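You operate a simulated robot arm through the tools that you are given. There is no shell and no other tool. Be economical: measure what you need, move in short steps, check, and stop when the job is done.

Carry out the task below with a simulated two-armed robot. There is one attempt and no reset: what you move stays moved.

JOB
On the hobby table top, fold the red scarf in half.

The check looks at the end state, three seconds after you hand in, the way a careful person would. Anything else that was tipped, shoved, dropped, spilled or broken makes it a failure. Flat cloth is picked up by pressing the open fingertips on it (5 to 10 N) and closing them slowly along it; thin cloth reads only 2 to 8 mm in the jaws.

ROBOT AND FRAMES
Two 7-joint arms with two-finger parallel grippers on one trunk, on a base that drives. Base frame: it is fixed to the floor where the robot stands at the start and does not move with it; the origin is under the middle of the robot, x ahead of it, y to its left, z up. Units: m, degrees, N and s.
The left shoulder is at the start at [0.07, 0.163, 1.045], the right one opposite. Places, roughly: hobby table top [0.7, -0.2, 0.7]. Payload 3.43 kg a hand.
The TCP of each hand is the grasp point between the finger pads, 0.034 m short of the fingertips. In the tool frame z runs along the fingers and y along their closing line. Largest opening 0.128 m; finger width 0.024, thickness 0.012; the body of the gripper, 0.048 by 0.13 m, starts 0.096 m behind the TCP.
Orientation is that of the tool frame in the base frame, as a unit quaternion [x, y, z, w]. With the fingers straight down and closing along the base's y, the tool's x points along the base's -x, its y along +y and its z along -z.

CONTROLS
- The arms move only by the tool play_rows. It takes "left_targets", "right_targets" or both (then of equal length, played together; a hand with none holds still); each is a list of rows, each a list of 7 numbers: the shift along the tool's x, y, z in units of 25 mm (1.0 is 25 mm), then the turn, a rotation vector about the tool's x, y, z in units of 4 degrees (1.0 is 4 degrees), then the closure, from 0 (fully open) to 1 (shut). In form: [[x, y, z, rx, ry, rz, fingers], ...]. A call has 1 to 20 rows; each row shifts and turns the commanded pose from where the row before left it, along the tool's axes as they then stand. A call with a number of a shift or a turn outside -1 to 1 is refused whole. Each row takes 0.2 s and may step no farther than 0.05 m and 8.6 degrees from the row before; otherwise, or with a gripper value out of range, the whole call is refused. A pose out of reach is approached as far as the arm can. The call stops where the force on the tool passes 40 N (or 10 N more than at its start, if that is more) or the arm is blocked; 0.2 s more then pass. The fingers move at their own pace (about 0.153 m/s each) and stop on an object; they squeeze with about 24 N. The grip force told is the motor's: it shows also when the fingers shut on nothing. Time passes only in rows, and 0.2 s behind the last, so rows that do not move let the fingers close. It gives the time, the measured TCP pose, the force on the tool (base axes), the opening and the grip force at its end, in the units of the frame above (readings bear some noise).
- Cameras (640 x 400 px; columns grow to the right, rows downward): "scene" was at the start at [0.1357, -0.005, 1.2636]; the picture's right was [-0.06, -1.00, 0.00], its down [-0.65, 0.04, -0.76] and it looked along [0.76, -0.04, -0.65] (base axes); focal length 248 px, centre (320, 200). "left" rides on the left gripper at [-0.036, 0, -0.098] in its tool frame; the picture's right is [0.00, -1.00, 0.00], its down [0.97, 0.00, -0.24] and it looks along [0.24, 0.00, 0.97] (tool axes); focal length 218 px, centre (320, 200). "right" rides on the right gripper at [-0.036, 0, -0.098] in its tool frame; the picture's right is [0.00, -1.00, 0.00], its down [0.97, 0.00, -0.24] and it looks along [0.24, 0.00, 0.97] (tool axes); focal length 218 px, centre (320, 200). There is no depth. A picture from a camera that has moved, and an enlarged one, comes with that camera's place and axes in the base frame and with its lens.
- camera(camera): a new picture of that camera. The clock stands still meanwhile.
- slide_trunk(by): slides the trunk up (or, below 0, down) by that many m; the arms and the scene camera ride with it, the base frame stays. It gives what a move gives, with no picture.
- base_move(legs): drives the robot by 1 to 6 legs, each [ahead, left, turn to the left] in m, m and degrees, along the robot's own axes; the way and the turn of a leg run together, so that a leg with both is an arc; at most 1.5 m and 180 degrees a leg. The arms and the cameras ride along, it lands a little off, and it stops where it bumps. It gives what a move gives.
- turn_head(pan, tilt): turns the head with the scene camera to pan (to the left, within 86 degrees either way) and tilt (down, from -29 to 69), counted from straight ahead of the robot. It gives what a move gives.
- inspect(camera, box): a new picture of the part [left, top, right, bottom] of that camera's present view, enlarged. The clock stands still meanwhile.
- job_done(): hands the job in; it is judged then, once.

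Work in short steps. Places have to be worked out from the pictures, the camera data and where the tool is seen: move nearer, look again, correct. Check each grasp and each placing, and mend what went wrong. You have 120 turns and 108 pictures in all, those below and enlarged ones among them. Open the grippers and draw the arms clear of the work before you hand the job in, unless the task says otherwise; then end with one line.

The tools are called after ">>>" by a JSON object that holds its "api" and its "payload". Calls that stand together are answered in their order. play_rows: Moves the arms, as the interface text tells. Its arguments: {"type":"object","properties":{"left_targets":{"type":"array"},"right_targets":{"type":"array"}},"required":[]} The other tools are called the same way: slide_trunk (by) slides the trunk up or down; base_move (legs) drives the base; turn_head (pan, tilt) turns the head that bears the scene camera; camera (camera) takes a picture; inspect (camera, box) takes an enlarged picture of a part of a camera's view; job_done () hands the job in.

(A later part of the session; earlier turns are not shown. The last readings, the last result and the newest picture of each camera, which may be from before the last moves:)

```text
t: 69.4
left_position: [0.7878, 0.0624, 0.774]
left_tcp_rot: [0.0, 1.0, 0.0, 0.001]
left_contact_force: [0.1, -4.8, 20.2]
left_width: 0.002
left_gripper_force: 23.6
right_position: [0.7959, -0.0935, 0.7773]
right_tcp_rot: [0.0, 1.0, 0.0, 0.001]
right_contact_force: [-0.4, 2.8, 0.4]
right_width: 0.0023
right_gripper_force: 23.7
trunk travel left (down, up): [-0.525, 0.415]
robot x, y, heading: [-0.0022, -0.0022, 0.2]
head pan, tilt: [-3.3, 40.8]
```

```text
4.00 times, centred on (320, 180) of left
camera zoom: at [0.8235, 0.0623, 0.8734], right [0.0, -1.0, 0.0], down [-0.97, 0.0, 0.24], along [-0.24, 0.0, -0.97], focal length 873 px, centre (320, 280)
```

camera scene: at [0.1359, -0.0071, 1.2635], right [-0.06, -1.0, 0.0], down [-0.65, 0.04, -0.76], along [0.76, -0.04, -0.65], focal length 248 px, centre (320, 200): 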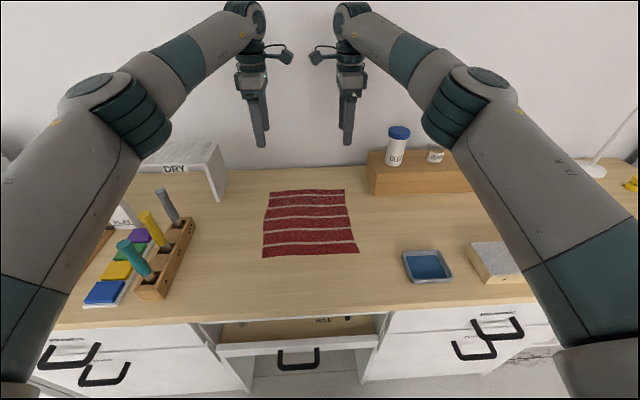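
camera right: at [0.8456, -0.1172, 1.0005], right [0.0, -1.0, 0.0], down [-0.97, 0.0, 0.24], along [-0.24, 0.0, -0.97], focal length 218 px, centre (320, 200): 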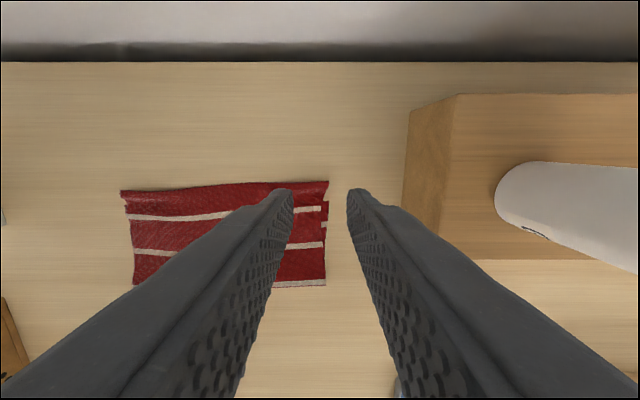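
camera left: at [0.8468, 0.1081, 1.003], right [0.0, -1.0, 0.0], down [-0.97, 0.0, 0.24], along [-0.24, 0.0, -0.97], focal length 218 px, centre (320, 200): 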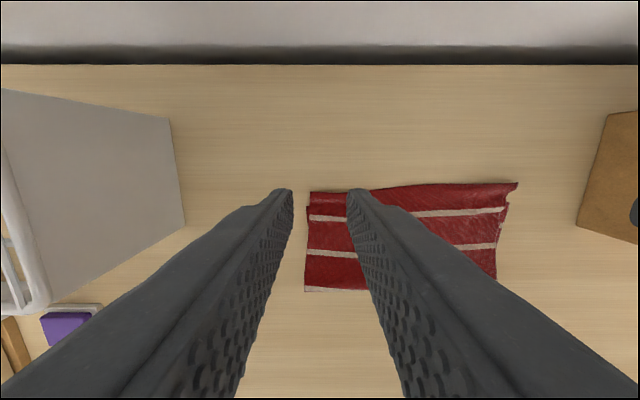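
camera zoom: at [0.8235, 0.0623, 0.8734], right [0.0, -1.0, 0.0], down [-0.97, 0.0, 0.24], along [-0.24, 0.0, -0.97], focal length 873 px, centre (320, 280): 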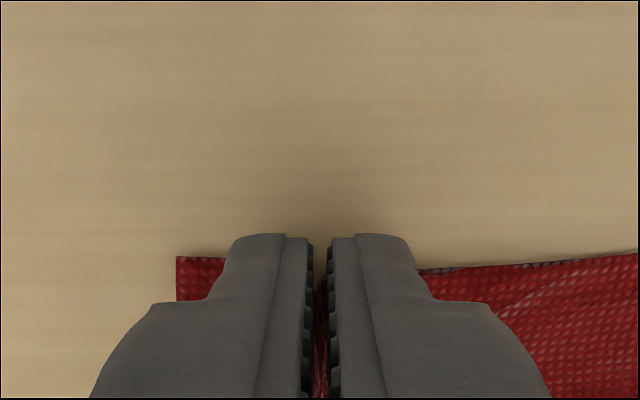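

Both hold now. I lift 20 mm, then check the bottom edge position before moving back.

>>> {"api": "play_rows", "payload": {"left_targets": [[0, 0, -0.4, 0, 0, 0, 1], [0.2, 0.2, -0.4, 0, 0, 0, 1], [0.2, 0.2, 0, 0, 0, 0, 1], [0, 0, 0, 0, 0, 0, 1]], "right_targets": [[0, 0, -0.4, 0, 0, 0, 1], [0.2, 0, -0.4, 0, 0, 0, 1], [0.3, 0, 0, 0, 0, 0, 1], [0, 0, 0, 0, 0, 0, 1]]}}

>>> {"api": "camera", "payload": {"camera": "left"}}

>>> {"api": "camera", "payload": {"camera": "right"}}

>>> {"api": "inspect", "payload": {"camera": "scene", "box": [240, 160, 400, 260]}}

```text
t: 70.4
left_position: [0.7787, 0.0697, 0.7923]
left_tcp_rot: [0.0, 1.0, -0.001, 0.0]
left_contact_force: [-0.5, -14.9, -0.1]
left_width: 0.002
left_gripper_force: 23.8
right_position: [0.7849, -0.0914, 0.7957]
right_tcp_rot: [-0.001, 1.0, 0.001, 0.0]
right_contact_force: [-0.4, 14.8, -0.2]
right_width: 0.0022
right_gripper_force: 24.0
trunk travel left (down, up): [-0.525, 0.415]
robot x, y, heading: [0.0026, -0.0018, -0.2]
head pan, tilt: [-3.3, 40.8]
```

```text
53 pictures are left
camera left: at [0.8135, 0.0712, 0.8905], right [0.0, -1.0, 0.0], down [-0.97, 0.0, 0.24], along [-0.24, 0.0, -0.97], focal length 218 px, centre (320, 200)
```

left: 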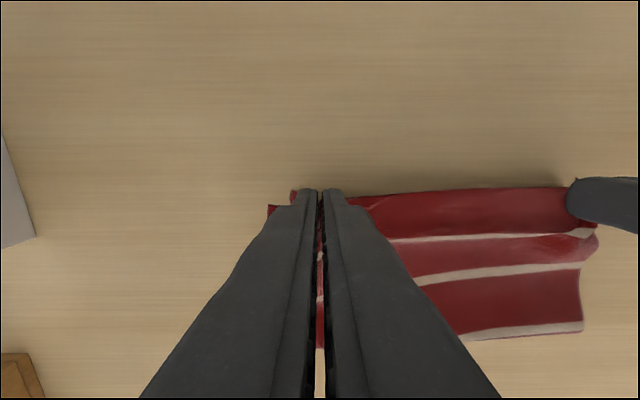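

```text
52 pictures are left
camera right: at [0.8211, -0.0921, 0.8919], right [0.0, -1.0, 0.0], down [-0.97, 0.0, 0.24], along [-0.24, 0.0, -0.97], focal length 218 px, centre (320, 200)
```

right: 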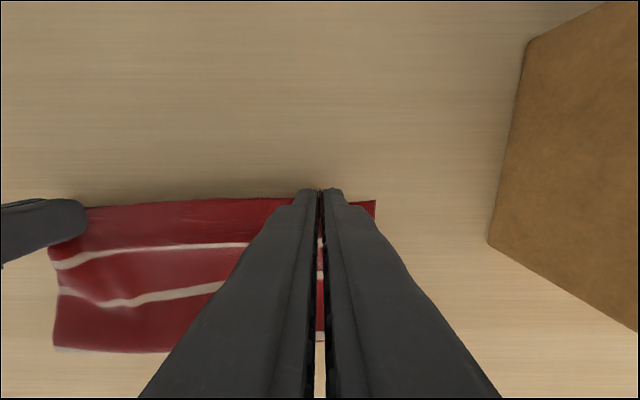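

```text
4.00 times, centred on (320, 210) of scene
camera zoom: at [0.1355, -0.0051, 1.2636], right [-0.06, -1.0, 0.0], down [-0.65, 0.04, -0.76], along [0.76, -0.04, -0.65], focal length 992 px, centre (320, 160)
```

zoom: 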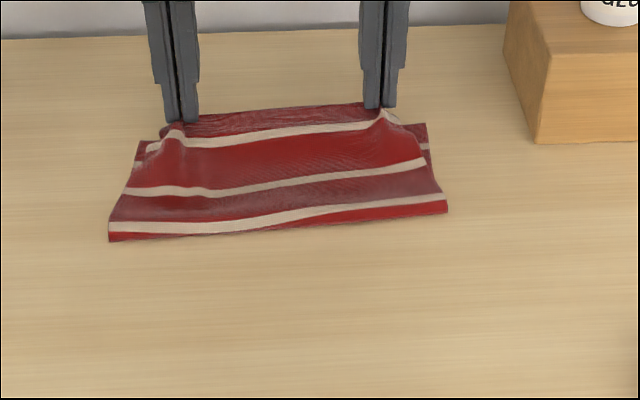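

Bottom corners are at left (0.773, 0.108) and right (0.784, −0.131). There's 15 N of tension between the hands, so I slacken 4 mm, move back 11 mm, lower and check.

>>> {"api": "play_rows", "payload": {"left_targets": [[0.22, -0.2, 0, 0, 0, 0, 1], [0.21, 0, 0.2, 0, 0, 0, 1], [0, 0, 0.33, 0, 0, 0, 1], [0, 0, 0, 0, 0, 0, 1]], "right_targets": [[0.22, 0, 0, 0, 0, 0, 1], [0.22, 0, 0.3, 0, 0, 0, 1], [0, 0, 0.37, 0, 0, 0, 1], [0, 0, 0, 0, 0, 0, 1]]}}

>>> {"api": "camera", "payload": {"camera": "left"}}

>>> {"api": "camera", "payload": {"camera": "right"}}

>>> {"api": "inspect", "payload": {"camera": "scene", "box": [240, 160, 400, 260]}}

```text
t: 71.4
left_position: [0.7676, 0.0667, 0.7806]
left_tcp_rot: [0.0, 1.0, 0.0, 0.0]
left_contact_force: [0.4, -10.3, -0.1]
left_width: 0.002
left_gripper_force: 23.8
right_position: [0.7731, -0.0933, 0.7771]
right_tcp_rot: [0.0, 1.0, 0.0, -0.001]
right_contact_force: [0.1, 9.9, -0.4]
right_width: 0.002
right_gripper_force: 23.8
trunk travel left (down, up): [-0.525, 0.415]
robot x, y, heading: [-0.0016, -0.0038, 0.1]
head pan, tilt: [-3.3, 40.8]
```

```text
50 pictures are left
camera left: at [0.8034, 0.0672, 0.8785], right [0.0, -1.0, 0.0], down [-0.97, 0.0, 0.24], along [-0.24, 0.0, -0.97], focal length 218 px, centre (320, 200)
```

left: 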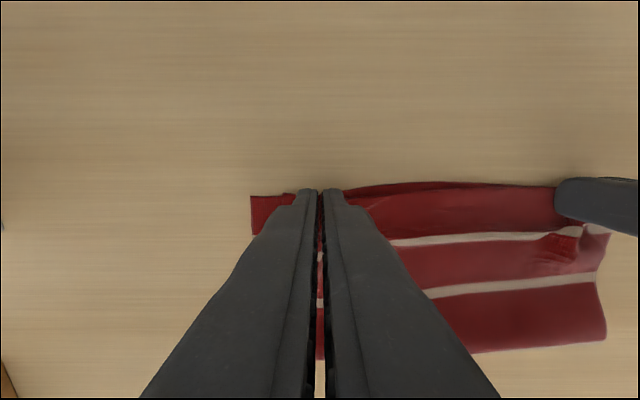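

```text
49 pictures are left
camera right: at [0.8104, -0.0939, 0.8748], right [0.0, -1.0, 0.0], down [-0.97, 0.0, 0.24], along [-0.24, 0.0, -0.97], focal length 218 px, centre (320, 200)
```

right: 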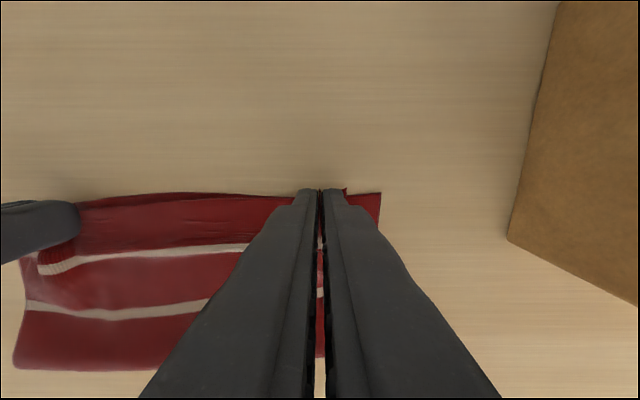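

```text
4.00 times, centred on (320, 210) of scene
camera zoom: at [0.1354, -0.005, 1.2636], right [-0.06, -1.0, 0.0], down [-0.65, 0.04, -0.76], along [0.76, -0.04, -0.65], focal length 992 px, centre (320, 160)
```

zoom: 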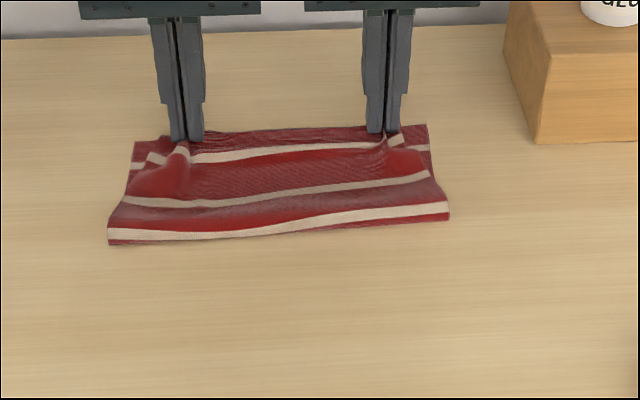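

The top edge now lies over the bottom edge. I release slowly, opening wide to spread the pinched ridges, and then lift.

>>> {"api": "play_rows", "payload": {"left_targets": [[0, 0, 0.08, 0, 0, 0, 0.97], [0, 0, 0, 0, 0, 0, 0.93], [0, 0, 0, 0, 0, 0, 0.89], [0, 0, 0, 0, 0, 0, 0.84], [0, 0, 0, 0, 0, 0, 0.79], [0, 0, 0, 0, 0, 0, 0.75], [0, 0, 0, 0, 0, 0, 0.75], [0, 0, -0.5, 0, 0, 0, 0.75], [0, 0, -1, 0, 0, 0, 0.75], [0, 0, -1, 0, 0, 0, 0.75], [0, 0, -1, 0, 0, 0, 0.75], [0, 0, -1, 0, 0, 0, 0.75]], "right_targets": [[0, 0, 0, 0, 0, 0, 0.97], [0, 0, 0, 0, 0, 0, 0.93], [0, 0, 0, 0, 0, 0, 0.89], [0, 0, 0, 0, 0, 0, 0.84], [0, 0, 0, 0, 0, 0, 0.79], [0, 0, 0, 0, 0, 0, 0.75], [0, 0, 0, 0, 0, 0, 0.75], [0, 0, -0.5, 0, 0, 0, 0.75], [0, 0, -1, 0, 0, 0, 0.75], [0, 0, -1, 0, 0, 0, 0.75], [0, 0, -1, 0, 0, 0, 0.75], [0, 0, -1, 0, 0, 0, 0.75]]}}

>>> {"api": "camera", "payload": {"camera": "left"}}

>>> {"api": "camera", "payload": {"camera": "right"}}

>>> {"api": "inspect", "payload": {"camera": "scene", "box": [256, 170, 368, 240]}}

```text
t: 74.0
left_position: [0.7691, 0.0666, 0.8914]
left_tcp_rot: [0.0, 1.0, 0.0, 0.001]
left_contact_force: [-0.9, -0.1, 0.0]
left_width: 0.0318
left_gripper_force: 0.1
right_position: [0.7745, -0.0933, 0.8909]
right_tcp_rot: [-0.001, 1.0, 0.0, 0.0]
right_contact_force: [-0.1, 0.7, 0.2]
right_width: 0.0319
right_gripper_force: 0.0
trunk travel left (down, up): [-0.525, 0.415]
robot x, y, heading: [0.0022, -0.0006, 0.1]
head pan, tilt: [-3.3, 40.8]
```

```text
47 pictures are left
camera left: at [0.8036, 0.0667, 0.9898], right [0.0, -1.0, 0.0], down [-0.97, 0.0, 0.24], along [-0.24, 0.0, -0.97], focal length 218 px, centre (320, 200)
```

left: 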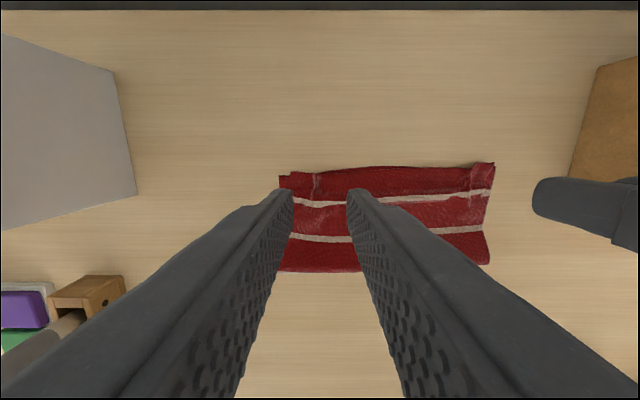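

```text
46 pictures are left
camera right: at [0.8111, -0.0929, 0.9886], right [0.0, -1.0, 0.0], down [-0.97, 0.0, 0.24], along [-0.24, 0.0, -0.97], focal length 218 px, centre (320, 200)
```

right: 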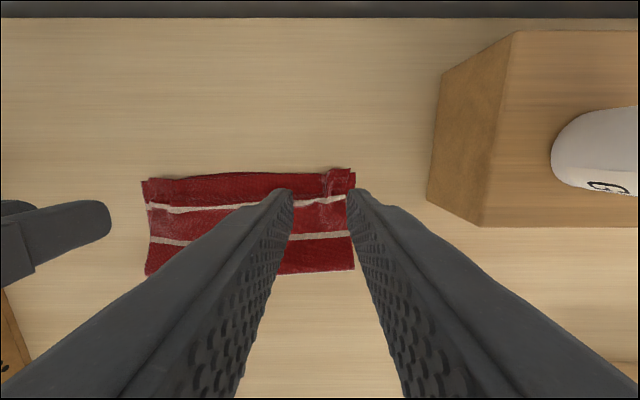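

```text
5.71 times, centred on (312, 205) of scene
camera zoom: at [0.1349, -0.0049, 1.2636], right [-0.06, -1.0, 0.0], down [-0.65, 0.04, -0.76], along [0.76, -0.04, -0.65], focal length 1417 px, centre (366, 171)
```

zoom: 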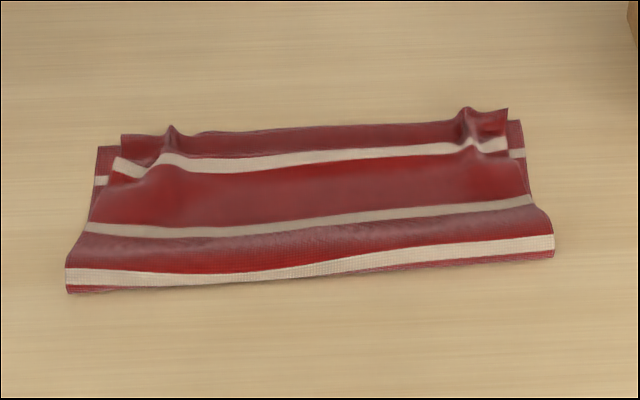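

The edges match well; only two little ridges at the pinch points and a small inward offset remain. I smooth them by sweeping the closed fingers lightly outward.

>>> {"api": "play_rows", "payload": {"left_targets": [[0.3, -1, 0, 0, 0, 0, 1], [0, -0.1, 1, 0, 0, 0, 1], [0, 0, 1, 0, 0, 0, 1], [0, 0, 1, 0, 0, 0, 1], [0, 0, 1, 0, 0, 0, 1], [0, 0, 0.4, 0, 0, 0, 1], [0, 0, 0.06, 0, 0, 0, 1], [0, 0, 0, 0, 0, 0, 1]], "right_targets": [[0.3, 1, 0, 0, 0, 0, 1], [0, 0.1, 1, 0, 0, 0, 1], [0, 0, 1, 0, 0, 0, 1], [0, 0, 1, 0, 0, 0, 1], [0, 0, 1, 0, 0, 0, 1], [0, 0, 0.4, 0, 0, 0, 1], [0, 0, 0.06, 0, 0, 0, 1], [0, 0, 0, 0, 0, 0, 1]]}}

>>> {"api": "play_rows", "payload": {"left_targets": [[0, 0.3, 0, 0, 0, 0, 1], [0, 0.3, 0, 0, 0, 0, 1], [0, 0.3, 0, 0, 0, 0, 1], [0, 0.3, 0, 0, 0, 0, 1], [0, 0.3, 0, 0, 0, 0, 1], [0, 0.3, 0, 0, 0, 0, 1], [0, 0.3, 0, 0, 0, 0, 1], [0, 0.3, 0, 0, 0, 0, 1], [0, 0.3, 0, 0, 0, 0, 1], [0, 0, -0.5, 0, 0, 0, 1], [0, 0, -1, 0, 0, 0, 1], [0, 0, -1, 0, 0, 0, 1], [0, 0, -1, 0, 0, 0, 1], [0, 0, -1, 0, 0, 0, 1]], "right_targets": [[0, -0.3, 0, 0, 0, 0, 1], [0, -0.3, 0, 0, 0, 0, 1], [0, -0.3, 0, 0, 0, 0, 1], [0, -0.3, 0, 0, 0, 0, 1], [0, -0.3, 0, 0, 0, 0, 1], [0, -0.3, 0, 0, 0, 0, 1], [0, -0.3, 0, 0, 0, 0, 1], [0, -0.3, 0, 0, 0, 0, 1], [0, -0.3, 0, 0, 0, 0, 1], [0, 0, -0.5, 0, 0, 0, 1], [0, 0, -1, 0, 0, 0, 1], [0, 0, -1, 0, 0, 0, 1], [0, 0, -1, 0, 0, 0, 1], [0, 0, -1, 0, 0, 0, 1]]}}

>>> {"api": "inspect", "payload": {"camera": "scene", "box": [256, 170, 368, 240]}}

```text
t: 74.5
left_position: [0.7657, 0.0508, 0.8897]
left_tcp_rot: [-0.007, 1.0, 0.003, 0.0]
left_contact_force: [1.0, 2.8, -0.5]
left_width: 0.0
left_gripper_force: 23.9
right_position: [0.7712, -0.0806, 0.8894]
right_tcp_rot: [0.009, 1.0, -0.002, 0.001]
right_contact_force: [-0.4, -1.9, -0.7]
right_width: 0.0001
right_gripper_force: 24.1
trunk travel left (down, up): [-0.525, 0.415]
robot x, y, heading: [0.0025, -0.0019, -0.0]
head pan, tilt: [-3.3, 40.8]
stopped in row 2 (left hand): the force on the tool passed its limit (the readings are from after the stop); the commanded pose is now the measured one
```

```text
t: 77.5
left_position: [0.7634, 0.1169, 1.0045]
left_tcp_rot: [-0.006, 1.0, 0.002, 0.0]
left_contact_force: [-0.7, -0.6, 0.2]
left_width: 0.0001
left_gripper_force: 23.6
right_position: [0.7697, -0.1464, 0.9994]
right_tcp_rot: [0.009, 1.0, -0.003, 0.0]
right_contact_force: [-0.2, 0.5, 0.4]
right_width: 0.0001
right_gripper_force: 24.1
trunk travel left (down, up): [-0.525, 0.415]
robot x, y, heading: [-0.0, -0.0005, -0.0]
head pan, tilt: [-3.3, 40.8]
```

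```text
5.71 times, centred on (312, 205) of scene
camera zoom: at [0.1345, -0.0052, 1.2637], right [-0.06, -1.0, 0.0], down [-0.65, 0.04, -0.76], along [0.76, -0.04, -0.65], focal length 1417 px, centre (366, 171)
```

zoom: 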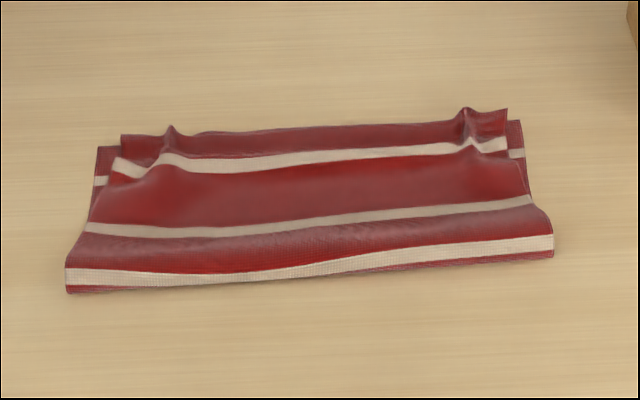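

The two gripper bodies bumped each other high above the cloth; nothing below was touched. I do the sweeps one hand at a time, left first.

>>> {"api": "play_rows", "payload": {"left_targets": [[0, -1, 0, 0, 0, 0, 1], [0, -1, 0, 0, 0, 0, 1], [0, -0.88, 0, 0, 0, 0, 1], [0, 0, 1, 0, 0, 0, 1], [0, 0, 1, 0, 0, 0, 1], [0, 0, 1, 0, 0, 0, 1], [0, 0, 1, 0, 0, 0, 1], [0, 0, 1, 0, 0, 0, 1], [0, 0, 1, 0, 0, 0, 1], [0, 0, 1, 0, 0, 0, 1], [0, 0, 1, 0, 0, 0, 1], [0, 0, 0.9, 0, 0, 0, 1], [0, 0, 0.05, 0, 0, 0, 1], [0, 0, 0, 0, 0, 0, 1]]}}

```text
t: 80.5
left_position: [0.7669, 0.0465, 0.7782]
left_tcp_rot: [-0.006, 1.0, 0.003, 0.0]
left_contact_force: [0.3, 0.6, 0.6]
left_width: 0.0
left_gripper_force: 24.6
right_position: [0.7708, -0.1474, 0.9997]
right_tcp_rot: [0.008, 1.0, -0.002, 0.0]
right_contact_force: [-0.4, -0.2, 0.8]
right_width: 0.0003
right_gripper_force: 24.2
trunk travel left (down, up): [-0.525, 0.415]
robot x, y, heading: [-0.0023, 0.0036, 0.2]
head pan, tilt: [-3.3, 40.8]
```

Light touch. I sweep the left hand outward 65 mm and lift.

>>> {"api": "play_rows", "payload": {"left_targets": [[0, 0.3, 0, 0, 0, 0, 1], [0, 0.3, 0, 0, 0, 0, 1], [0, 0.3, 0, 0, 0, 0, 1], [0, 0.3, 0, 0, 0, 0, 1], [0, 0.3, 0, 0, 0, 0, 1], [0, 0.3, 0, 0, 0, 0, 1], [0, 0.3, 0, 0, 0, 0, 1], [0, 0.3, 0, 0, 0, 0, 1], [0, 0.3, 0, 0, 0, 0, 1], [0, 0, -0.5, 0, 0, 0, 1], [0, 0, -1, 0, 0, 0, 1], [0, 0.5, -1, 0, 0, 0, 1], [0, 1, -1, 0, 0, 0, 1], [0, 1, -1, 0, 0, 0, 1]]}}

>>> {"api": "inspect", "payload": {"camera": "scene", "box": [256, 170, 368, 240]}}

```text
t: 83.5
left_position: [0.7636, 0.1798, 0.8954]
left_tcp_rot: [-0.006, 1.0, 0.003, 0.0]
left_contact_force: [0.0, 0.6, 0.1]
left_width: 0.0003
left_gripper_force: 24.4
right_position: [0.7708, -0.1465, 0.9993]
right_tcp_rot: [0.008, 1.0, -0.003, 0.001]
right_contact_force: [-0.3, -0.9, -1.0]
right_width: 0.0
right_gripper_force: 23.8
trunk travel left (down, up): [-0.525, 0.415]
robot x, y, heading: [-0.001, -0.0023, 0.1]
head pan, tilt: [-3.3, 40.8]
```

```text
5.71 times, centred on (312, 205) of scene
camera zoom: at [0.1351, -0.0046, 1.2636], right [-0.06, -1.0, 0.0], down [-0.65, 0.04, -0.76], along [0.76, -0.04, -0.65], focal length 1417 px, centre (366, 171)
```

zoom: 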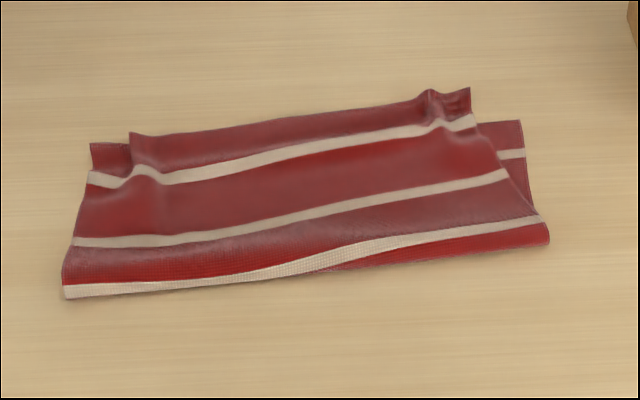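

That dragged the whole top layer left and skewed it, so smoothing by dragging is wrong. I look from above to work out how to mend it.

>>> {"api": "play_rows", "payload": {"left_targets": [[0, 0, -1, 0, 0, 0, 0.5], [0, 0, -1, 0, 0, 0, 0.3], [0, 0, -1, 0, 0, 0, 0.2], [0, 0, 0, 0, 0, 0, 0.2]], "right_targets": [[0, 0, 0, 0, 0, 0, 0.5], [0, 0, 0, 0, 0, 0, 0.2], [0, 0, 0, 0, 0, 0, 0.2], [0, 0, 0, 0, 0, 0, 0.2]]}}

>>> {"api": "inspect", "payload": {"camera": "left", "box": [240, 130, 560, 330]}}

>>> {"api": "inspect", "payload": {"camera": "right", "box": [100, 130, 420, 330]}}

```text
t: 84.5
left_position: [0.7641, 0.1787, 0.9663]
left_tcp_rot: [-0.006, 1.0, 0.002, -0.001]
left_contact_force: [-0.3, -0.5, 0.2]
left_width: 0.1021
left_gripper_force: 0.1
right_position: [0.7697, -0.1455, 0.9994]
right_tcp_rot: [0.008, 1.0, -0.003, 0.0]
right_contact_force: [0.4, 0.2, 0.1]
right_width: 0.1025
right_gripper_force: 0.1
trunk travel left (down, up): [-0.525, 0.415]
robot x, y, heading: [0.0004, -0.0028, 0.0]
head pan, tilt: [-3.3, 40.8]
```

```text
2.00 times, centred on (400, 230) of left
camera zoom: at [0.8, 0.1786, 1.0645], right [0.01, -1.0, -0.01], down [-0.97, -0.01, 0.24], along [-0.24, 0.0, -0.97], focal length 436 px, centre (160, 140)
```

zoom: 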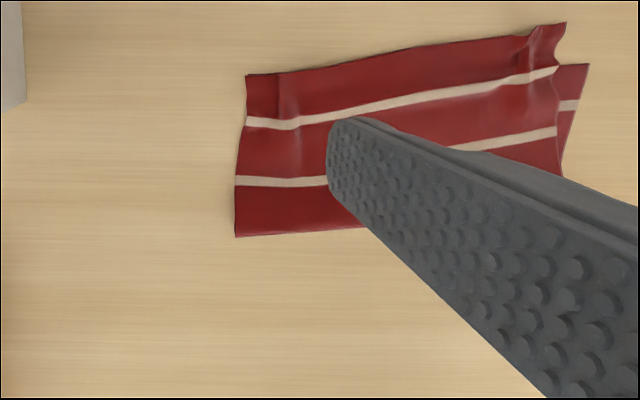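

```text
2.00 times, centred on (260, 230) of right
camera zoom: at [0.8075, -0.1471, 1.0966], right [-0.02, -1.0, 0.01], down [-0.97, 0.02, 0.24], along [-0.24, 0.0, -0.97], focal length 436 px, centre (440, 140)
```

zoom: 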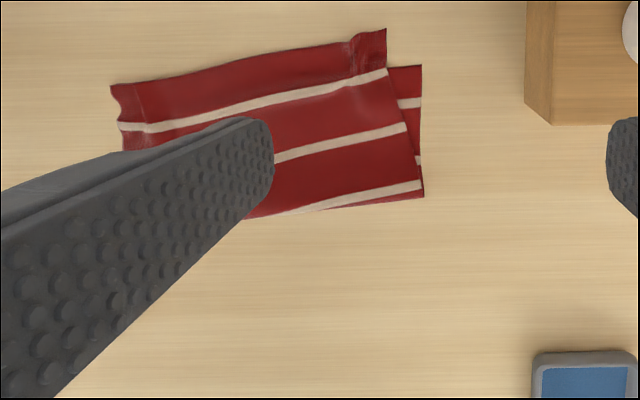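

The left end is now flush; only the right top corner is off: at (0.811, −0.107) against (0.782, −0.133) for the one below. I'll hold the left end down with the left hand, regrasp the right overhang at its ridge and carry it back.

>>> {"api": "play_rows", "payload": {"left_targets": [[0.58, -1, 0, 0, 0, 0, 1], [0.58, -1, 0, 0, 0, 0, 1], [0, -1, 0, 0, 0, 0, 1], [0, -0.35, 1, 0, 0, 0, 1], [0, 0, 1, 0, 0, 0, 1], [0, 0, 1, 0, 0, 0, 1], [0, 0, 1, 0, 0, 0, 1], [0, 0, 1, 0, 0, 0, 1], [0, 0, 1, 0, 0, 0, 1], [0, 0, 1, 0, 0, 0, 1], [0, 0, 0.2, 0, 0, 0, 1], [0, 0, 0, 0, 0, 0, 1], [0, 0, 0, 0, 0, 0, 1]], "right_targets": [[-0.57, 1, 0, 0, 0, 0, 0.765], [-0.6, 1, 0, 0, 0, 0, 0.765], [0, 0.38, 0, 0, 0, 0, 0.765], [0, 0, 1, 0, 0, 0, 0.765], [0, 0, 1, 0, 0, 0, 0.765], [0, 0, 1, 0, 0, 0, 0.765], [0, 0, 1, 0, 0, 0, 0.765], [0, 0, 1, 0, 0, 0, 0.765], [0, 0, 1, 0, 0, 0, 0.765], [0, 0, 1, 0, 0, 0, 0.765], [0, 0, 0.6, 0, 0, 0, 0.765], [0, 0, 0, 0, 0, 0, 0.765], [0, 0, 0, 0, 0, 0, 0.765]]}}

>>> {"api": "inspect", "payload": {"camera": "right", "box": [220, 120, 420, 245]}}

>>> {"api": "inspect", "payload": {"camera": "scene", "box": [240, 160, 400, 260]}}

```text
t: 87.2
left_position: [0.736, 0.0939, 0.7857]
left_tcp_rot: [-0.006, 1.0, 0.002, 0.0]
left_contact_force: [0.8, -0.2, 0.1]
left_width: 0.0003
left_gripper_force: 23.8
right_position: [0.8191, -0.0835, 0.8146]
right_tcp_rot: [0.008, 1.0, -0.003, -0.002]
right_contact_force: [0.3, -0.8, -0.5]
right_width: 0.0301
right_gripper_force: 0.1
right hand out of reach, approached as far as the arm can: row 2, 4, 5, 6, 7, 8
trunk travel left (down, up): [-0.525, 0.415]
robot x, y, heading: [-0.0004, -0.0029, -0.2]
head pan, tilt: [-3.3, 40.8]
```

```text
3.20 times, centred on (320, 182) of right
camera zoom: at [0.8558, -0.0831, 0.9126], right [-0.02, -1.0, 0.01], down [-0.97, 0.02, 0.24], along [-0.24, 0.0, -0.97], focal length 698 px, centre (320, 256)
```

zoom: 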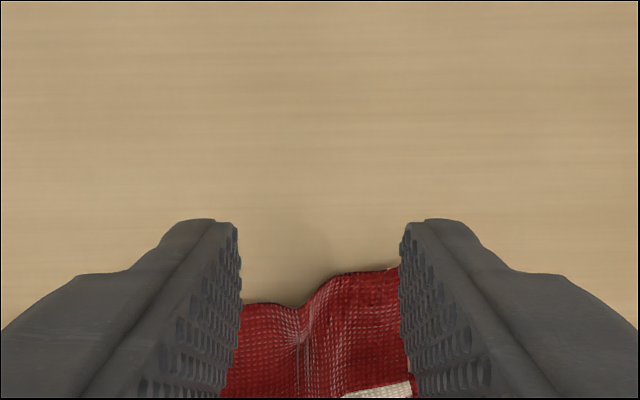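

```text
4.00 times, centred on (320, 210) of scene
camera zoom: at [0.1358, -0.005, 1.2636], right [-0.06, -1.0, 0.0], down [-0.65, 0.04, -0.76], along [0.76, -0.04, -0.65], focal length 992 px, centre (320, 160)
```

zoom: 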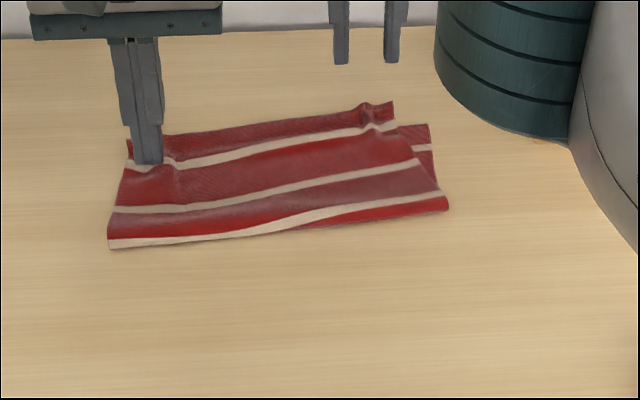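

The right arm took a different configuration: its elbow appears low near the shelf. I check the full scene at once.

>>> {"api": "camera", "payload": {"camera": "scene"}}

```text
38 pictures are left
camera scene: at [0.1358, -0.005, 1.2636], right [-0.06, -1.0, 0.0], down [-0.65, 0.04, -0.76], along [0.76, -0.04, -0.65], focal length 248 px, centre (320, 200)
```

scene: 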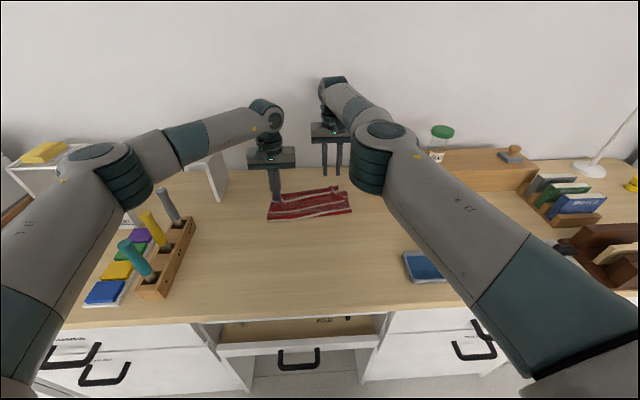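

The elbow is clear; it only hides the glue bottle from view. The right hand stopped at (0.819, −0.084, 0.815), so I move it back 20 mm and down.

>>> {"api": "play_rows", "payload": {"right_targets": [[0.4, 0, 0.3, 0, 0, 0, 0.765], [0.4, 0, 0.3, 0, 0, 0, 0.765], [0, 0, 0.3, 0, 0, 0, 0.765], [0, 0, 0.3, 0, 0, 0, 0.765], [0, 0, 0.1, 0, 0, 0, 0.765], [0, 0, 0, 0, 0, 0, 0.765]]}}

>>> {"api": "inspect", "payload": {"camera": "right", "box": [220, 120, 420, 245]}}

```text
t: 88.7
left_position: [0.7364, 0.0956, 0.7854]
left_tcp_rot: [-0.007, 1.0, 0.002, 0.0]
left_contact_force: [0.0, 0.1, 0.3]
left_width: 0.0
left_gripper_force: 23.5
right_position: [0.8187, -0.0784, 0.7819]
right_tcp_rot: [0.008, 1.0, -0.003, 0.0]
right_contact_force: [0.4, 0.9, -0.9]
right_width: 0.0299
right_gripper_force: 0.2
right hand out of reach, approached as far as the arm can: row 1, 2
trunk travel left (down, up): [-0.525, 0.415]
robot x, y, heading: [-0.003, 0.001, 0.1]
head pan, tilt: [-3.3, 40.8]
```

```text
3.20 times, centred on (320, 182) of right
camera zoom: at [0.8553, -0.0785, 0.8797], right [-0.02, -1.0, 0.01], down [-0.97, 0.02, 0.24], along [-0.24, 0.0, -0.97], focal length 698 px, centre (320, 256)
```

zoom: 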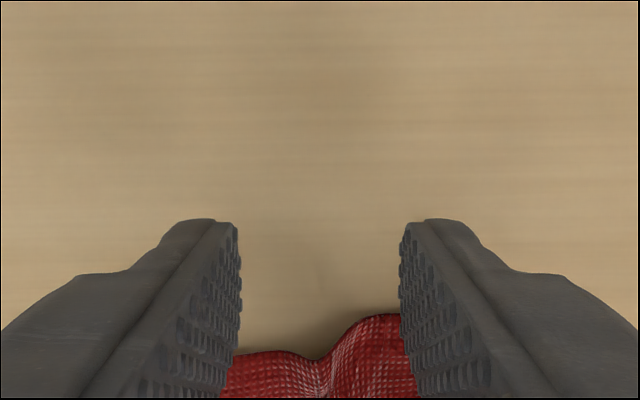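

It's still at x=0.819 because the command had been clamped. Now in reach, I raise a little and move back 20 mm.

>>> {"api": "play_rows", "payload": {"right_targets": [[0, 0, -0.3, 0, 0, 0, 0.765], [0.4, -0.1, 0, 0, 0, 0, 0.765], [0.4, -0.1, 0, 0, 0, 0, 0.765], [0, 0, 0.3, 0, 0, 0, 0.765], [0, 0, 0, 0, 0, 0, 0.765]]}}

>>> {"api": "inspect", "payload": {"camera": "right", "box": [220, 120, 420, 245]}}

```text
t: 89.8
left_position: [0.7359, 0.0929, 0.7863]
left_tcp_rot: [-0.007, 1.0, 0.003, 0.0]
left_contact_force: [-0.1, -0.1, -0.8]
left_width: 0.0
left_gripper_force: 23.6
right_position: [0.8188, -0.0777, 0.7822]
right_tcp_rot: [0.008, 1.0, -0.003, 0.0]
right_contact_force: [0.0, 0.5, -0.3]
right_width: 0.0303
right_gripper_force: 0.1
right hand out of reach, approached as far as the arm can: row 2, 3
trunk travel left (down, up): [-0.525, 0.415]
robot x, y, heading: [-0.0044, -0.002, -0.1]
head pan, tilt: [-3.3, 40.8]
```

```text
3.20 times, centred on (320, 182) of right
camera zoom: at [0.8548, -0.0787, 0.8799], right [-0.02, -1.0, 0.01], down [-0.97, 0.02, 0.24], along [-0.24, 0.0, -0.97], focal length 698 px, centre (320, 256)
```

zoom: 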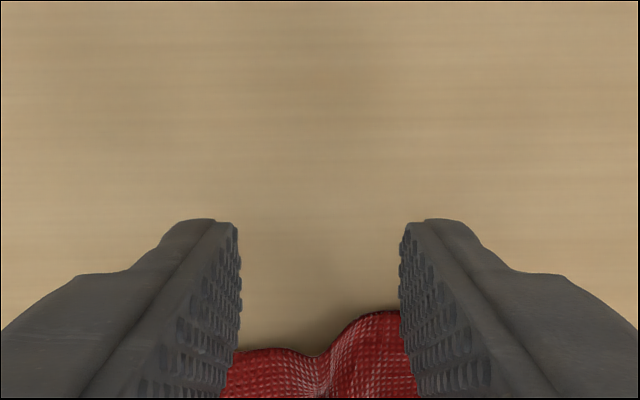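

The right arm is stuck against a joint limit in this configuration. I go straight up and back out the way it came.

>>> {"api": "play_rows", "payload": {"right_targets": [[0, 0, -1, 0, 0, 0, 0.765], [0, 0, -1, 0, 0, 0, 0.765], [0, 0, -1, 0, 0, 0, 0.765], [0, 0, -1, 0, 0, 0, 0.765], [0, 0, -1, 0, 0, 0, 0.765], [0, 0, -1, 0, 0, 0, 0.765], [0, 0, -1, 0, 0, 0, 0.765], [0, 0, -1, 0, 0, 0, 0.765], [0, -1, 0, 0, 0, 0, 0.765], [0, -1, 0, 0, 0, 0, 0.765], [0, -1, 0, 0, 0, 0, 0.765], [0.5, 0, 0, 0, 0, 0, 0.765], [1, 0, 0, 0, 0, 0, 0.765], [1, 0, 0, 0, 0, 0, 0.765], [1, 0, 0, 0, 0, 0, 0.765], [0, 0, 0, 0, 0, 0, 0.765]]}}

>>> {"api": "camera", "payload": {"camera": "scene"}}

```text
t: 93.2
left_position: [0.7362, 0.095, 0.785]
left_tcp_rot: [-0.006, 1.0, 0.003, 0.001]
left_contact_force: [0.1, 0.5, -0.3]
left_width: 0.0002
left_gripper_force: 24.0
right_position: [0.7173, -0.1538, 0.9834]
right_tcp_rot: [0.007, 1.0, -0.002, 0.0]
right_contact_force: [-0.9, -0.1, -0.7]
right_width: 0.0301
right_gripper_force: 0.0
right hand out of reach, approached as far as the arm can: row 4, 6, 7
trunk travel left (down, up): [-0.525, 0.415]
robot x, y, heading: [-0.0004, 0.0025, 0.1]
head pan, tilt: [-3.3, 40.8]
```

```text
35 pictures are left
camera scene: at [0.1361, -0.0048, 1.2635], right [-0.06, -1.0, 0.0], down [-0.65, 0.04, -0.76], along [0.76, -0.04, -0.65], focal length 248 px, centre (320, 200)
```

scene: 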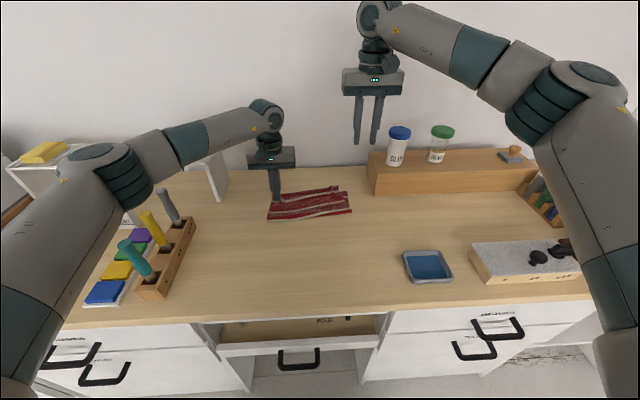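

The arm recovered and all items are intact. I approach again: inward and down first, then forward at lower height.

>>> {"api": "play_rows", "payload": {"right_targets": [[0, 0, 1, 0, 0, 0, 0.765], [0, 0, 1, 0, 0, 0, 0.765], [0, 0, 1, 0, 0, 0, 0.765], [0, 0, 1, 0, 0, 0, 0.765], [0, 1, 1, 0, 0, 0, 0.765], [0, 1, 0.5, 0, 0, 0, 0.765], [0, 0.6, 0, 0, 0, 0, 0.765], [-1, 0, 0, 0, 0, 0, 0.765], [-1, 0, 0, 0, 0, 0, 0.765], [-1, 0, 0, 0, 0, 0, 0.765], [-0.35, 0, 0, 0, 0, 0, 0.765], [0, 0, 0, 0, 0, 0, 0.765]]}}

>>> {"api": "inspect", "payload": {"camera": "right", "box": [220, 120, 420, 245]}}

```text
t: 95.8
left_position: [0.7365, 0.0944, 0.7849]
left_tcp_rot: [-0.006, 1.0, 0.002, 0.0]
left_contact_force: [0.4, -0.6, 0.6]
left_width: 0.0004
left_gripper_force: 23.7
right_position: [0.8036, -0.0906, 0.8444]
right_tcp_rot: [0.008, 1.0, -0.003, 0.0]
right_contact_force: [0.4, 0.1, 0.5]
right_width: 0.0301
right_gripper_force: 0.0
trunk travel left (down, up): [-0.525, 0.415]
robot x, y, heading: [-0.0001, 0.0011, 0.1]
head pan, tilt: [-3.3, 40.8]
```

```text
3.20 times, centred on (320, 182) of right
camera zoom: at [0.8396, -0.0927, 0.9415], right [-0.02, -1.0, 0.01], down [-0.97, 0.02, 0.24], along [-0.24, 0.0, -0.97], focal length 698 px, centre (320, 256)
```

zoom: 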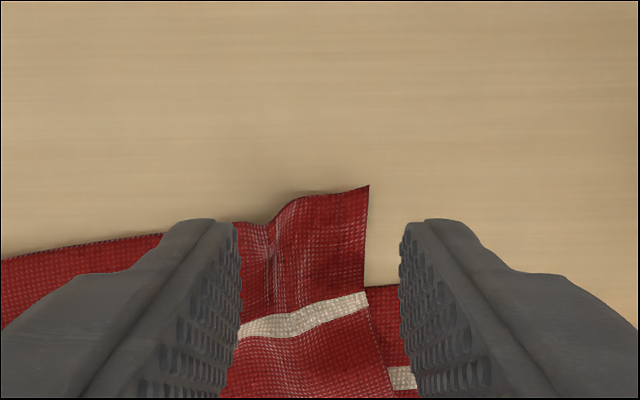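

The ridge is at y≈−0.080 and the corner at y≈−0.106. I centre on the ridge and lower to just above it.

>>> {"api": "play_rows", "payload": {"right_targets": [[0.25, 0.46, 0, 0, 0, 0, 0.765], [0, 0, 0.8, 0, 0, 0, 0.765], [0, 0, 0.8, 0, 0, 0, 0.765], [0, 0, 0.8, 0, 0, 0, 0.765], [0, 0, 0, 0, 0, 0, 0.765]]}}

>>> {"api": "inspect", "payload": {"camera": "right", "box": [220, 120, 420, 245]}}

```text
t: 97.0
left_position: [0.7355, 0.0947, 0.7855]
left_tcp_rot: [-0.006, 1.0, 0.003, 0.001]
left_contact_force: [-0.2, 0.7, -0.1]
left_width: 0.0
left_gripper_force: 24.0
right_position: [0.7966, -0.0793, 0.7847]
right_tcp_rot: [0.008, 1.0, -0.002, 0.0]
right_contact_force: [-0.3, 1.1, -0.3]
right_width: 0.0302
right_gripper_force: 0.0
trunk travel left (down, up): [-0.525, 0.415]
robot x, y, heading: [0.0001, 0.001, -0.3]
head pan, tilt: [-3.3, 40.8]
```

```text
3.20 times, centred on (320, 182) of right
camera zoom: at [0.833, -0.0797, 0.8822], right [-0.02, -1.0, 0.01], down [-0.97, 0.02, 0.24], along [-0.24, 0.0, -0.97], focal length 698 px, centre (320, 256)
```

zoom: 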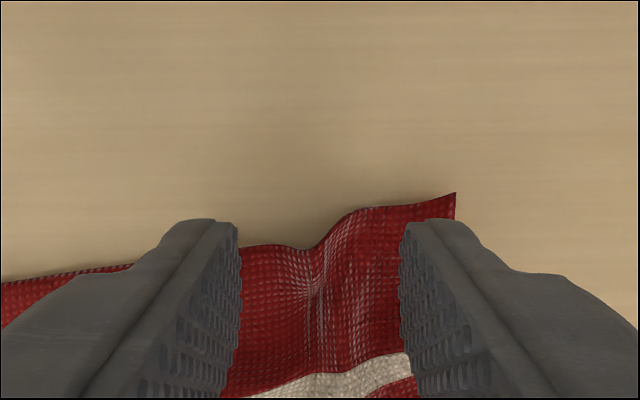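

Centred on the ridge. I lower the right to contact (about 9 mm), and the left about 5 mm so that it presses on the left end.

>>> {"api": "play_rows", "payload": {"left_targets": [[0, 0, 0.08, 0, 0, 0, 1], [0, 0, 0.08, 0, 0, 0, 1], [0, 0, 0.06, 0, 0, 0, 1], [0, 0, 0.04, 0, 0, 0, 1], [0, 0, 0.04, 0, 0, 0, 1], [0, 0, 0, 0, 0, 0, 1]], "right_targets": [[0, 0, 0.1, 0, 0, 0, 0.765], [0, 0, 0.1, 0, 0, 0, 0.765], [0, 0, 0.08, 0, 0, 0, 0.765], [0, 0, 0.04, 0, 0, 0, 0.765], [0, 0, 0.04, 0, 0, 0, 0.765], [0, 0, 0, 0, 0, 0, 0.765]]}}

```text
t: 98.5
left_position: [0.7362, 0.0942, 0.7772]
left_tcp_rot: [-0.006, 1.0, 0.003, -0.001]
left_contact_force: [0.2, 0.0, 0.3]
left_width: 0.0002
left_gripper_force: 23.8
right_position: [0.7958, -0.0797, 0.7757]
right_tcp_rot: [0.008, 1.0, -0.004, 0.001]
right_contact_force: [-0.4, -0.2, 4.0]
right_width: 0.03
right_gripper_force: 0.0
trunk travel left (down, up): [-0.525, 0.415]
robot x, y, heading: [-0.0012, -0.0021, 0.1]
head pan, tilt: [-3.3, 40.8]
```

Right is at 4 N, left just above contact. I close the right slowly with a touch more pressure while the left goes down another 1.5 mm.

>>> {"api": "play_rows", "payload": {"left_targets": [[0, 0, 0.04, 0, 0, 0, 1], [0, 0, 0.02, 0, 0, 0, 1], [0, 0, 0, 0, 0, 0, 1], [0, 0, 0, 0, 0, 0, 1], [0, 0, 0, 0, 0, 0, 1], [0, 0, 0, 0, 0, 0, 1], [0, 0, 0, 0, 0, 0, 1], [0, 0, 0, 0, 0, 0, 1], [0, 0, 0, 0, 0, 0, 1], [0, 0, 0, 0, 0, 0, 1], [0, 0, 0, 0, 0, 0, 1], [0, 0, 0, 0, 0, 0, 1], [0, 0, 0, 0, 0, 0, 1]], "right_targets": [[0, 0, 0.02, 0, 0, 0, 0.77], [0, 0, 0, 0, 0, 0, 0.79], [0, 0, 0, 0, 0, 0, 0.81], [0, 0, 0, 0, 0, 0, 0.83], [0, 0, 0, 0, 0, 0, 0.85], [0, 0, 0, 0, 0, 0, 0.87], [0, 0, 0, 0, 0, 0, 0.89], [0, 0, 0, 0, 0, 0, 0.91], [0, 0, 0, 0, 0, 0, 0.93], [0, 0, 0, 0, 0, 0, 0.95], [0, 0, 0, 0, 0, 0, 0.98], [0, 0, 0, 0, 0, 0, 1], [0, 0, 0, 0, 0, 0, 1]]}}

```text
t: 101.2
left_position: [0.7345, 0.0929, 0.7765]
left_tcp_rot: [-0.006, 1.0, 0.003, -0.001]
left_contact_force: [-0.1, -0.4, -0.4]
left_width: 0.0001
left_gripper_force: 23.8
right_position: [0.7969, -0.0781, 0.7752]
right_tcp_rot: [0.007, 1.0, -0.003, 0.001]
right_contact_force: [0.3, 0.5, 10.5]
right_width: 0.0022
right_gripper_force: 23.7
trunk travel left (down, up): [-0.525, 0.415]
robot x, y, heading: [-0.0001, -0.0047, -0.2]
head pan, tilt: [-3.3, 40.8]
```

Right grip holds (2.2 mm). I press the left a little lower, and lift the right 18 mm.

>>> {"api": "play_rows", "payload": {"left_targets": [[0, 0, 0.04, 0, 0, 0, 1], [0, 0, 0.02, 0, 0, 0, 1], [0, 0, 0, 0, 0, 0, 1], [0, 0, 0, 0, 0, 0, 1]], "right_targets": [[0, 0, -0.3, 0, 0, 0, 1], [0, 0, -0.4, 0, 0, 0, 1], [0, 0, 0, 0, 0, 0, 1], [0, 0, 0, 0, 0, 0, 1]]}}

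```text
t: 102.2
left_position: [0.7349, 0.0945, 0.7755]
left_tcp_rot: [-0.006, 1.0, 0.003, -0.001]
left_contact_force: [-0.1, 0.2, 1.4]
left_width: 0.0
left_gripper_force: 24.0
right_position: [0.7969, -0.0801, 0.7923]
right_tcp_rot: [0.008, 1.0, -0.002, 0.0]
right_contact_force: [0.5, 0.6, 0.1]
right_width: 0.0024
right_gripper_force: 24.6
trunk travel left (down, up): [-0.525, 0.415]
robot x, y, heading: [0.0013, 0.0007, 0.3]
head pan, tilt: [-3.3, 40.8]
```

Left contact is starting. I press it 1 mm more and carry the right corner back by (−28, −26) mm, then lower.

>>> {"api": "play_rows", "payload": {"left_targets": [[0, 0, 0.04, 0, 0, 0, 1], [0, 0, 0, 0, 0, 0, 1], [0, 0, 0, 0, 0, 0, 1], [0, 0, 0, 0, 0, 0, 1], [0, 0, 0, 0, 0, 0, 1], [0, 0, 0, 0, 0, 0, 1], [0, 0, 0, 0, 0, 0, 1]], "right_targets": [[0, 0, 0, 0, 0, 0, 1], [0.3, -0.26, 0, 0, 0, 0, 1], [0.3, -0.26, 0, 0, 0, 0, 1], [0.3, -0.26, 0, 0, 0, 0, 1], [0.22, -0.26, 0.2, 0, 0, 0, 1], [0, 0, 0.33, 0, 0, 0, 1], [0, 0, 0, 0, 0, 0, 1]]}}

>>> {"api": "camera", "payload": {"camera": "right"}}

>>> {"api": "inspect", "payload": {"camera": "scene", "box": [240, 160, 400, 260]}}

```text
t: 103.8
left_position: [0.7346, 0.0928, 0.7754]
left_tcp_rot: [-0.006, 1.0, 0.002, 0.0]
left_contact_force: [1.1, -7.5, 12.8]
left_width: 0.0
left_gripper_force: 23.8
right_position: [0.7666, -0.1048, 0.7797]
right_tcp_rot: [0.008, 1.0, -0.002, 0.0]
right_contact_force: [-0.7, 8.4, -1.0]
right_width: 0.0025
right_gripper_force: 24.0
trunk travel left (down, up): [-0.525, 0.415]
robot x, y, heading: [-0.0004, 0.0031, -0.1]
head pan, tilt: [-3.3, 40.8]
```

```text
32 pictures are left
camera right: at [0.8031, -0.105, 0.8778], right [-0.02, -1.0, 0.0], down [-0.97, 0.02, 0.24], along [-0.24, 0.0, -0.97], focal length 218 px, centre (320, 200)
```

right: 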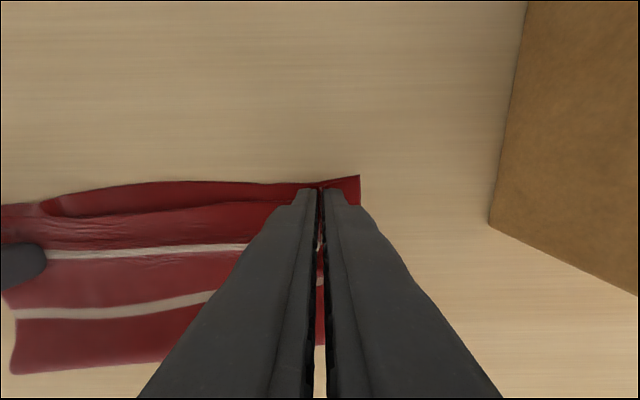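

```text
4.00 times, centred on (320, 210) of scene
camera zoom: at [0.1344, -0.0052, 1.2638], right [-0.06, -1.0, 0.0], down [-0.65, 0.04, -0.76], along [0.76, -0.04, -0.65], focal length 992 px, centre (320, 160)
```

zoom: 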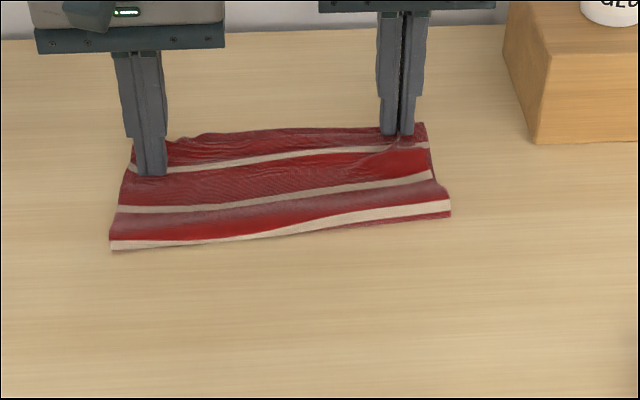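

The right corner now matches. I release the right slowly and then lift both hands straight up.

>>> {"api": "play_rows", "payload": {"left_targets": [[0, 0, 0, 0, 0, 0, 1], [0, 0, 0, 0, 0, 0, 1], [0, 0, 0, 0, 0, 0, 1], [0, 0, 0, 0, 0, 0, 1], [0, 0, 0, 0, 0, 0, 1], [0, 0, 0, 0, 0, 0, 1], [0, 0, 0, 0, 0, 0, 1], [0, 0, 0, 0, 0, 0, 1], [0, 0, -0.5, 0, 0, 0, 1], [0, 0, -1, 0, 0, 0, 1], [0, 0, -1, 0, 0, 0, 1], [0, 0, -1, 0, 0, 0, 1], [0, 0, -1, 0, 0, 0, 1]], "right_targets": [[0, 0.12, 0.04, 0, 0, 0, 1], [0, 0, 0, 0, 0, 0, 0.97], [0, 0, 0, 0, 0, 0, 0.94], [0, 0, 0, 0, 0, 0, 0.9], [0, 0, 0, 0, 0, 0, 0.86], [0, 0, 0, 0, 0, 0, 0.82], [0, 0, 0, 0, 0, 0, 0.78], [0, 0, 0, 0, 0, 0, 0.78], [0, 0, -0.5, 0, 0, 0, 0.78], [0, 0, -1, 0, 0, 0, 0.78], [0, 0, -1, 0, 0, 0, 0.78], [0, 0, -1, 0, 0, 0, 0.78], [0, 0, -1, 0, 0, 0, 0.78]]}}

>>> {"api": "inspect", "payload": {"camera": "scene", "box": [256, 170, 368, 240]}}

>>> {"api": "camera", "payload": {"camera": "right"}}

>>> {"api": "camera", "payload": {"camera": "left"}}

```text
t: 106.7
left_position: [0.7359, 0.0947, 0.8871]
left_tcp_rot: [-0.007, 1.0, 0.002, 0.001]
left_contact_force: [0.6, -0.5, 0.4]
left_width: 0.0002
left_gripper_force: 24.2
right_position: [0.769, -0.1023, 0.8917]
right_tcp_rot: [0.008, 1.0, -0.002, 0.0]
right_contact_force: [-1.0, 0.3, 0.4]
right_width: 0.0284
right_gripper_force: 0.0
trunk travel left (down, up): [-0.525, 0.415]
robot x, y, heading: [0.0004, 0.0011, 0.2]
head pan, tilt: [-3.3, 40.8]
```

```text
5.71 times, centred on (312, 205) of scene
camera zoom: at [0.1348, -0.0049, 1.2636], right [-0.06, -1.0, 0.0], down [-0.65, 0.04, -0.76], along [0.76, -0.04, -0.65], focal length 1417 px, centre (366, 171)
```

zoom: 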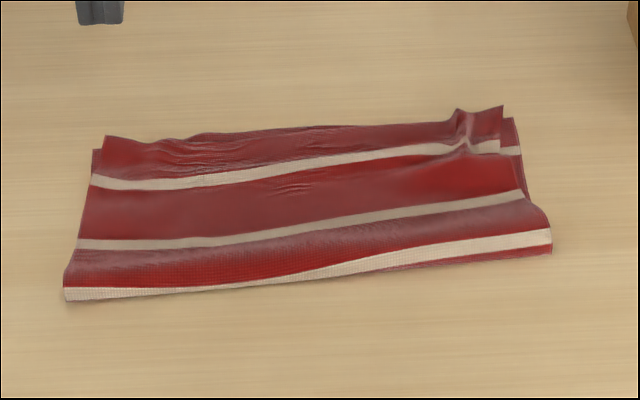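

```text
29 pictures are left
camera right: at [0.8053, -0.1025, 0.9893], right [-0.02, -1.0, 0.0], down [-0.97, 0.02, 0.24], along [-0.24, 0.0, -0.97], focal length 218 px, centre (320, 200)
```

right: 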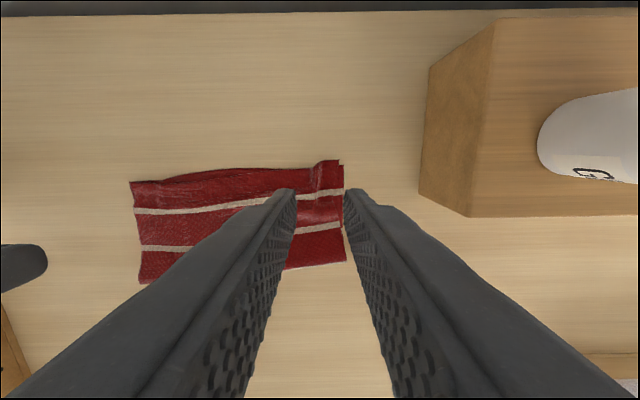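

```text
28 pictures are left
camera left: at [0.771, 0.0944, 0.9856], right [0.01, -1.0, -0.01], down [-0.97, -0.01, 0.24], along [-0.24, 0.0, -0.97], focal length 218 px, centre (320, 200)
```

left: 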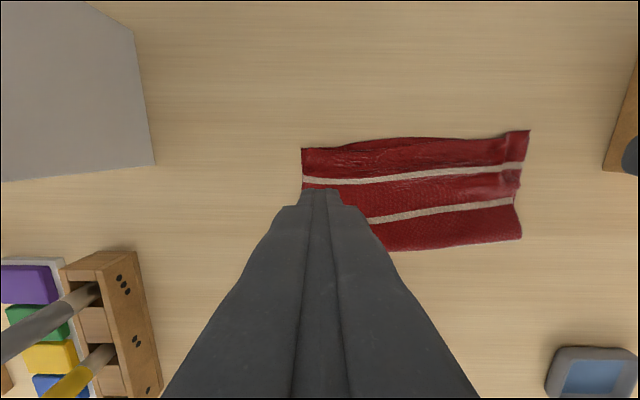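

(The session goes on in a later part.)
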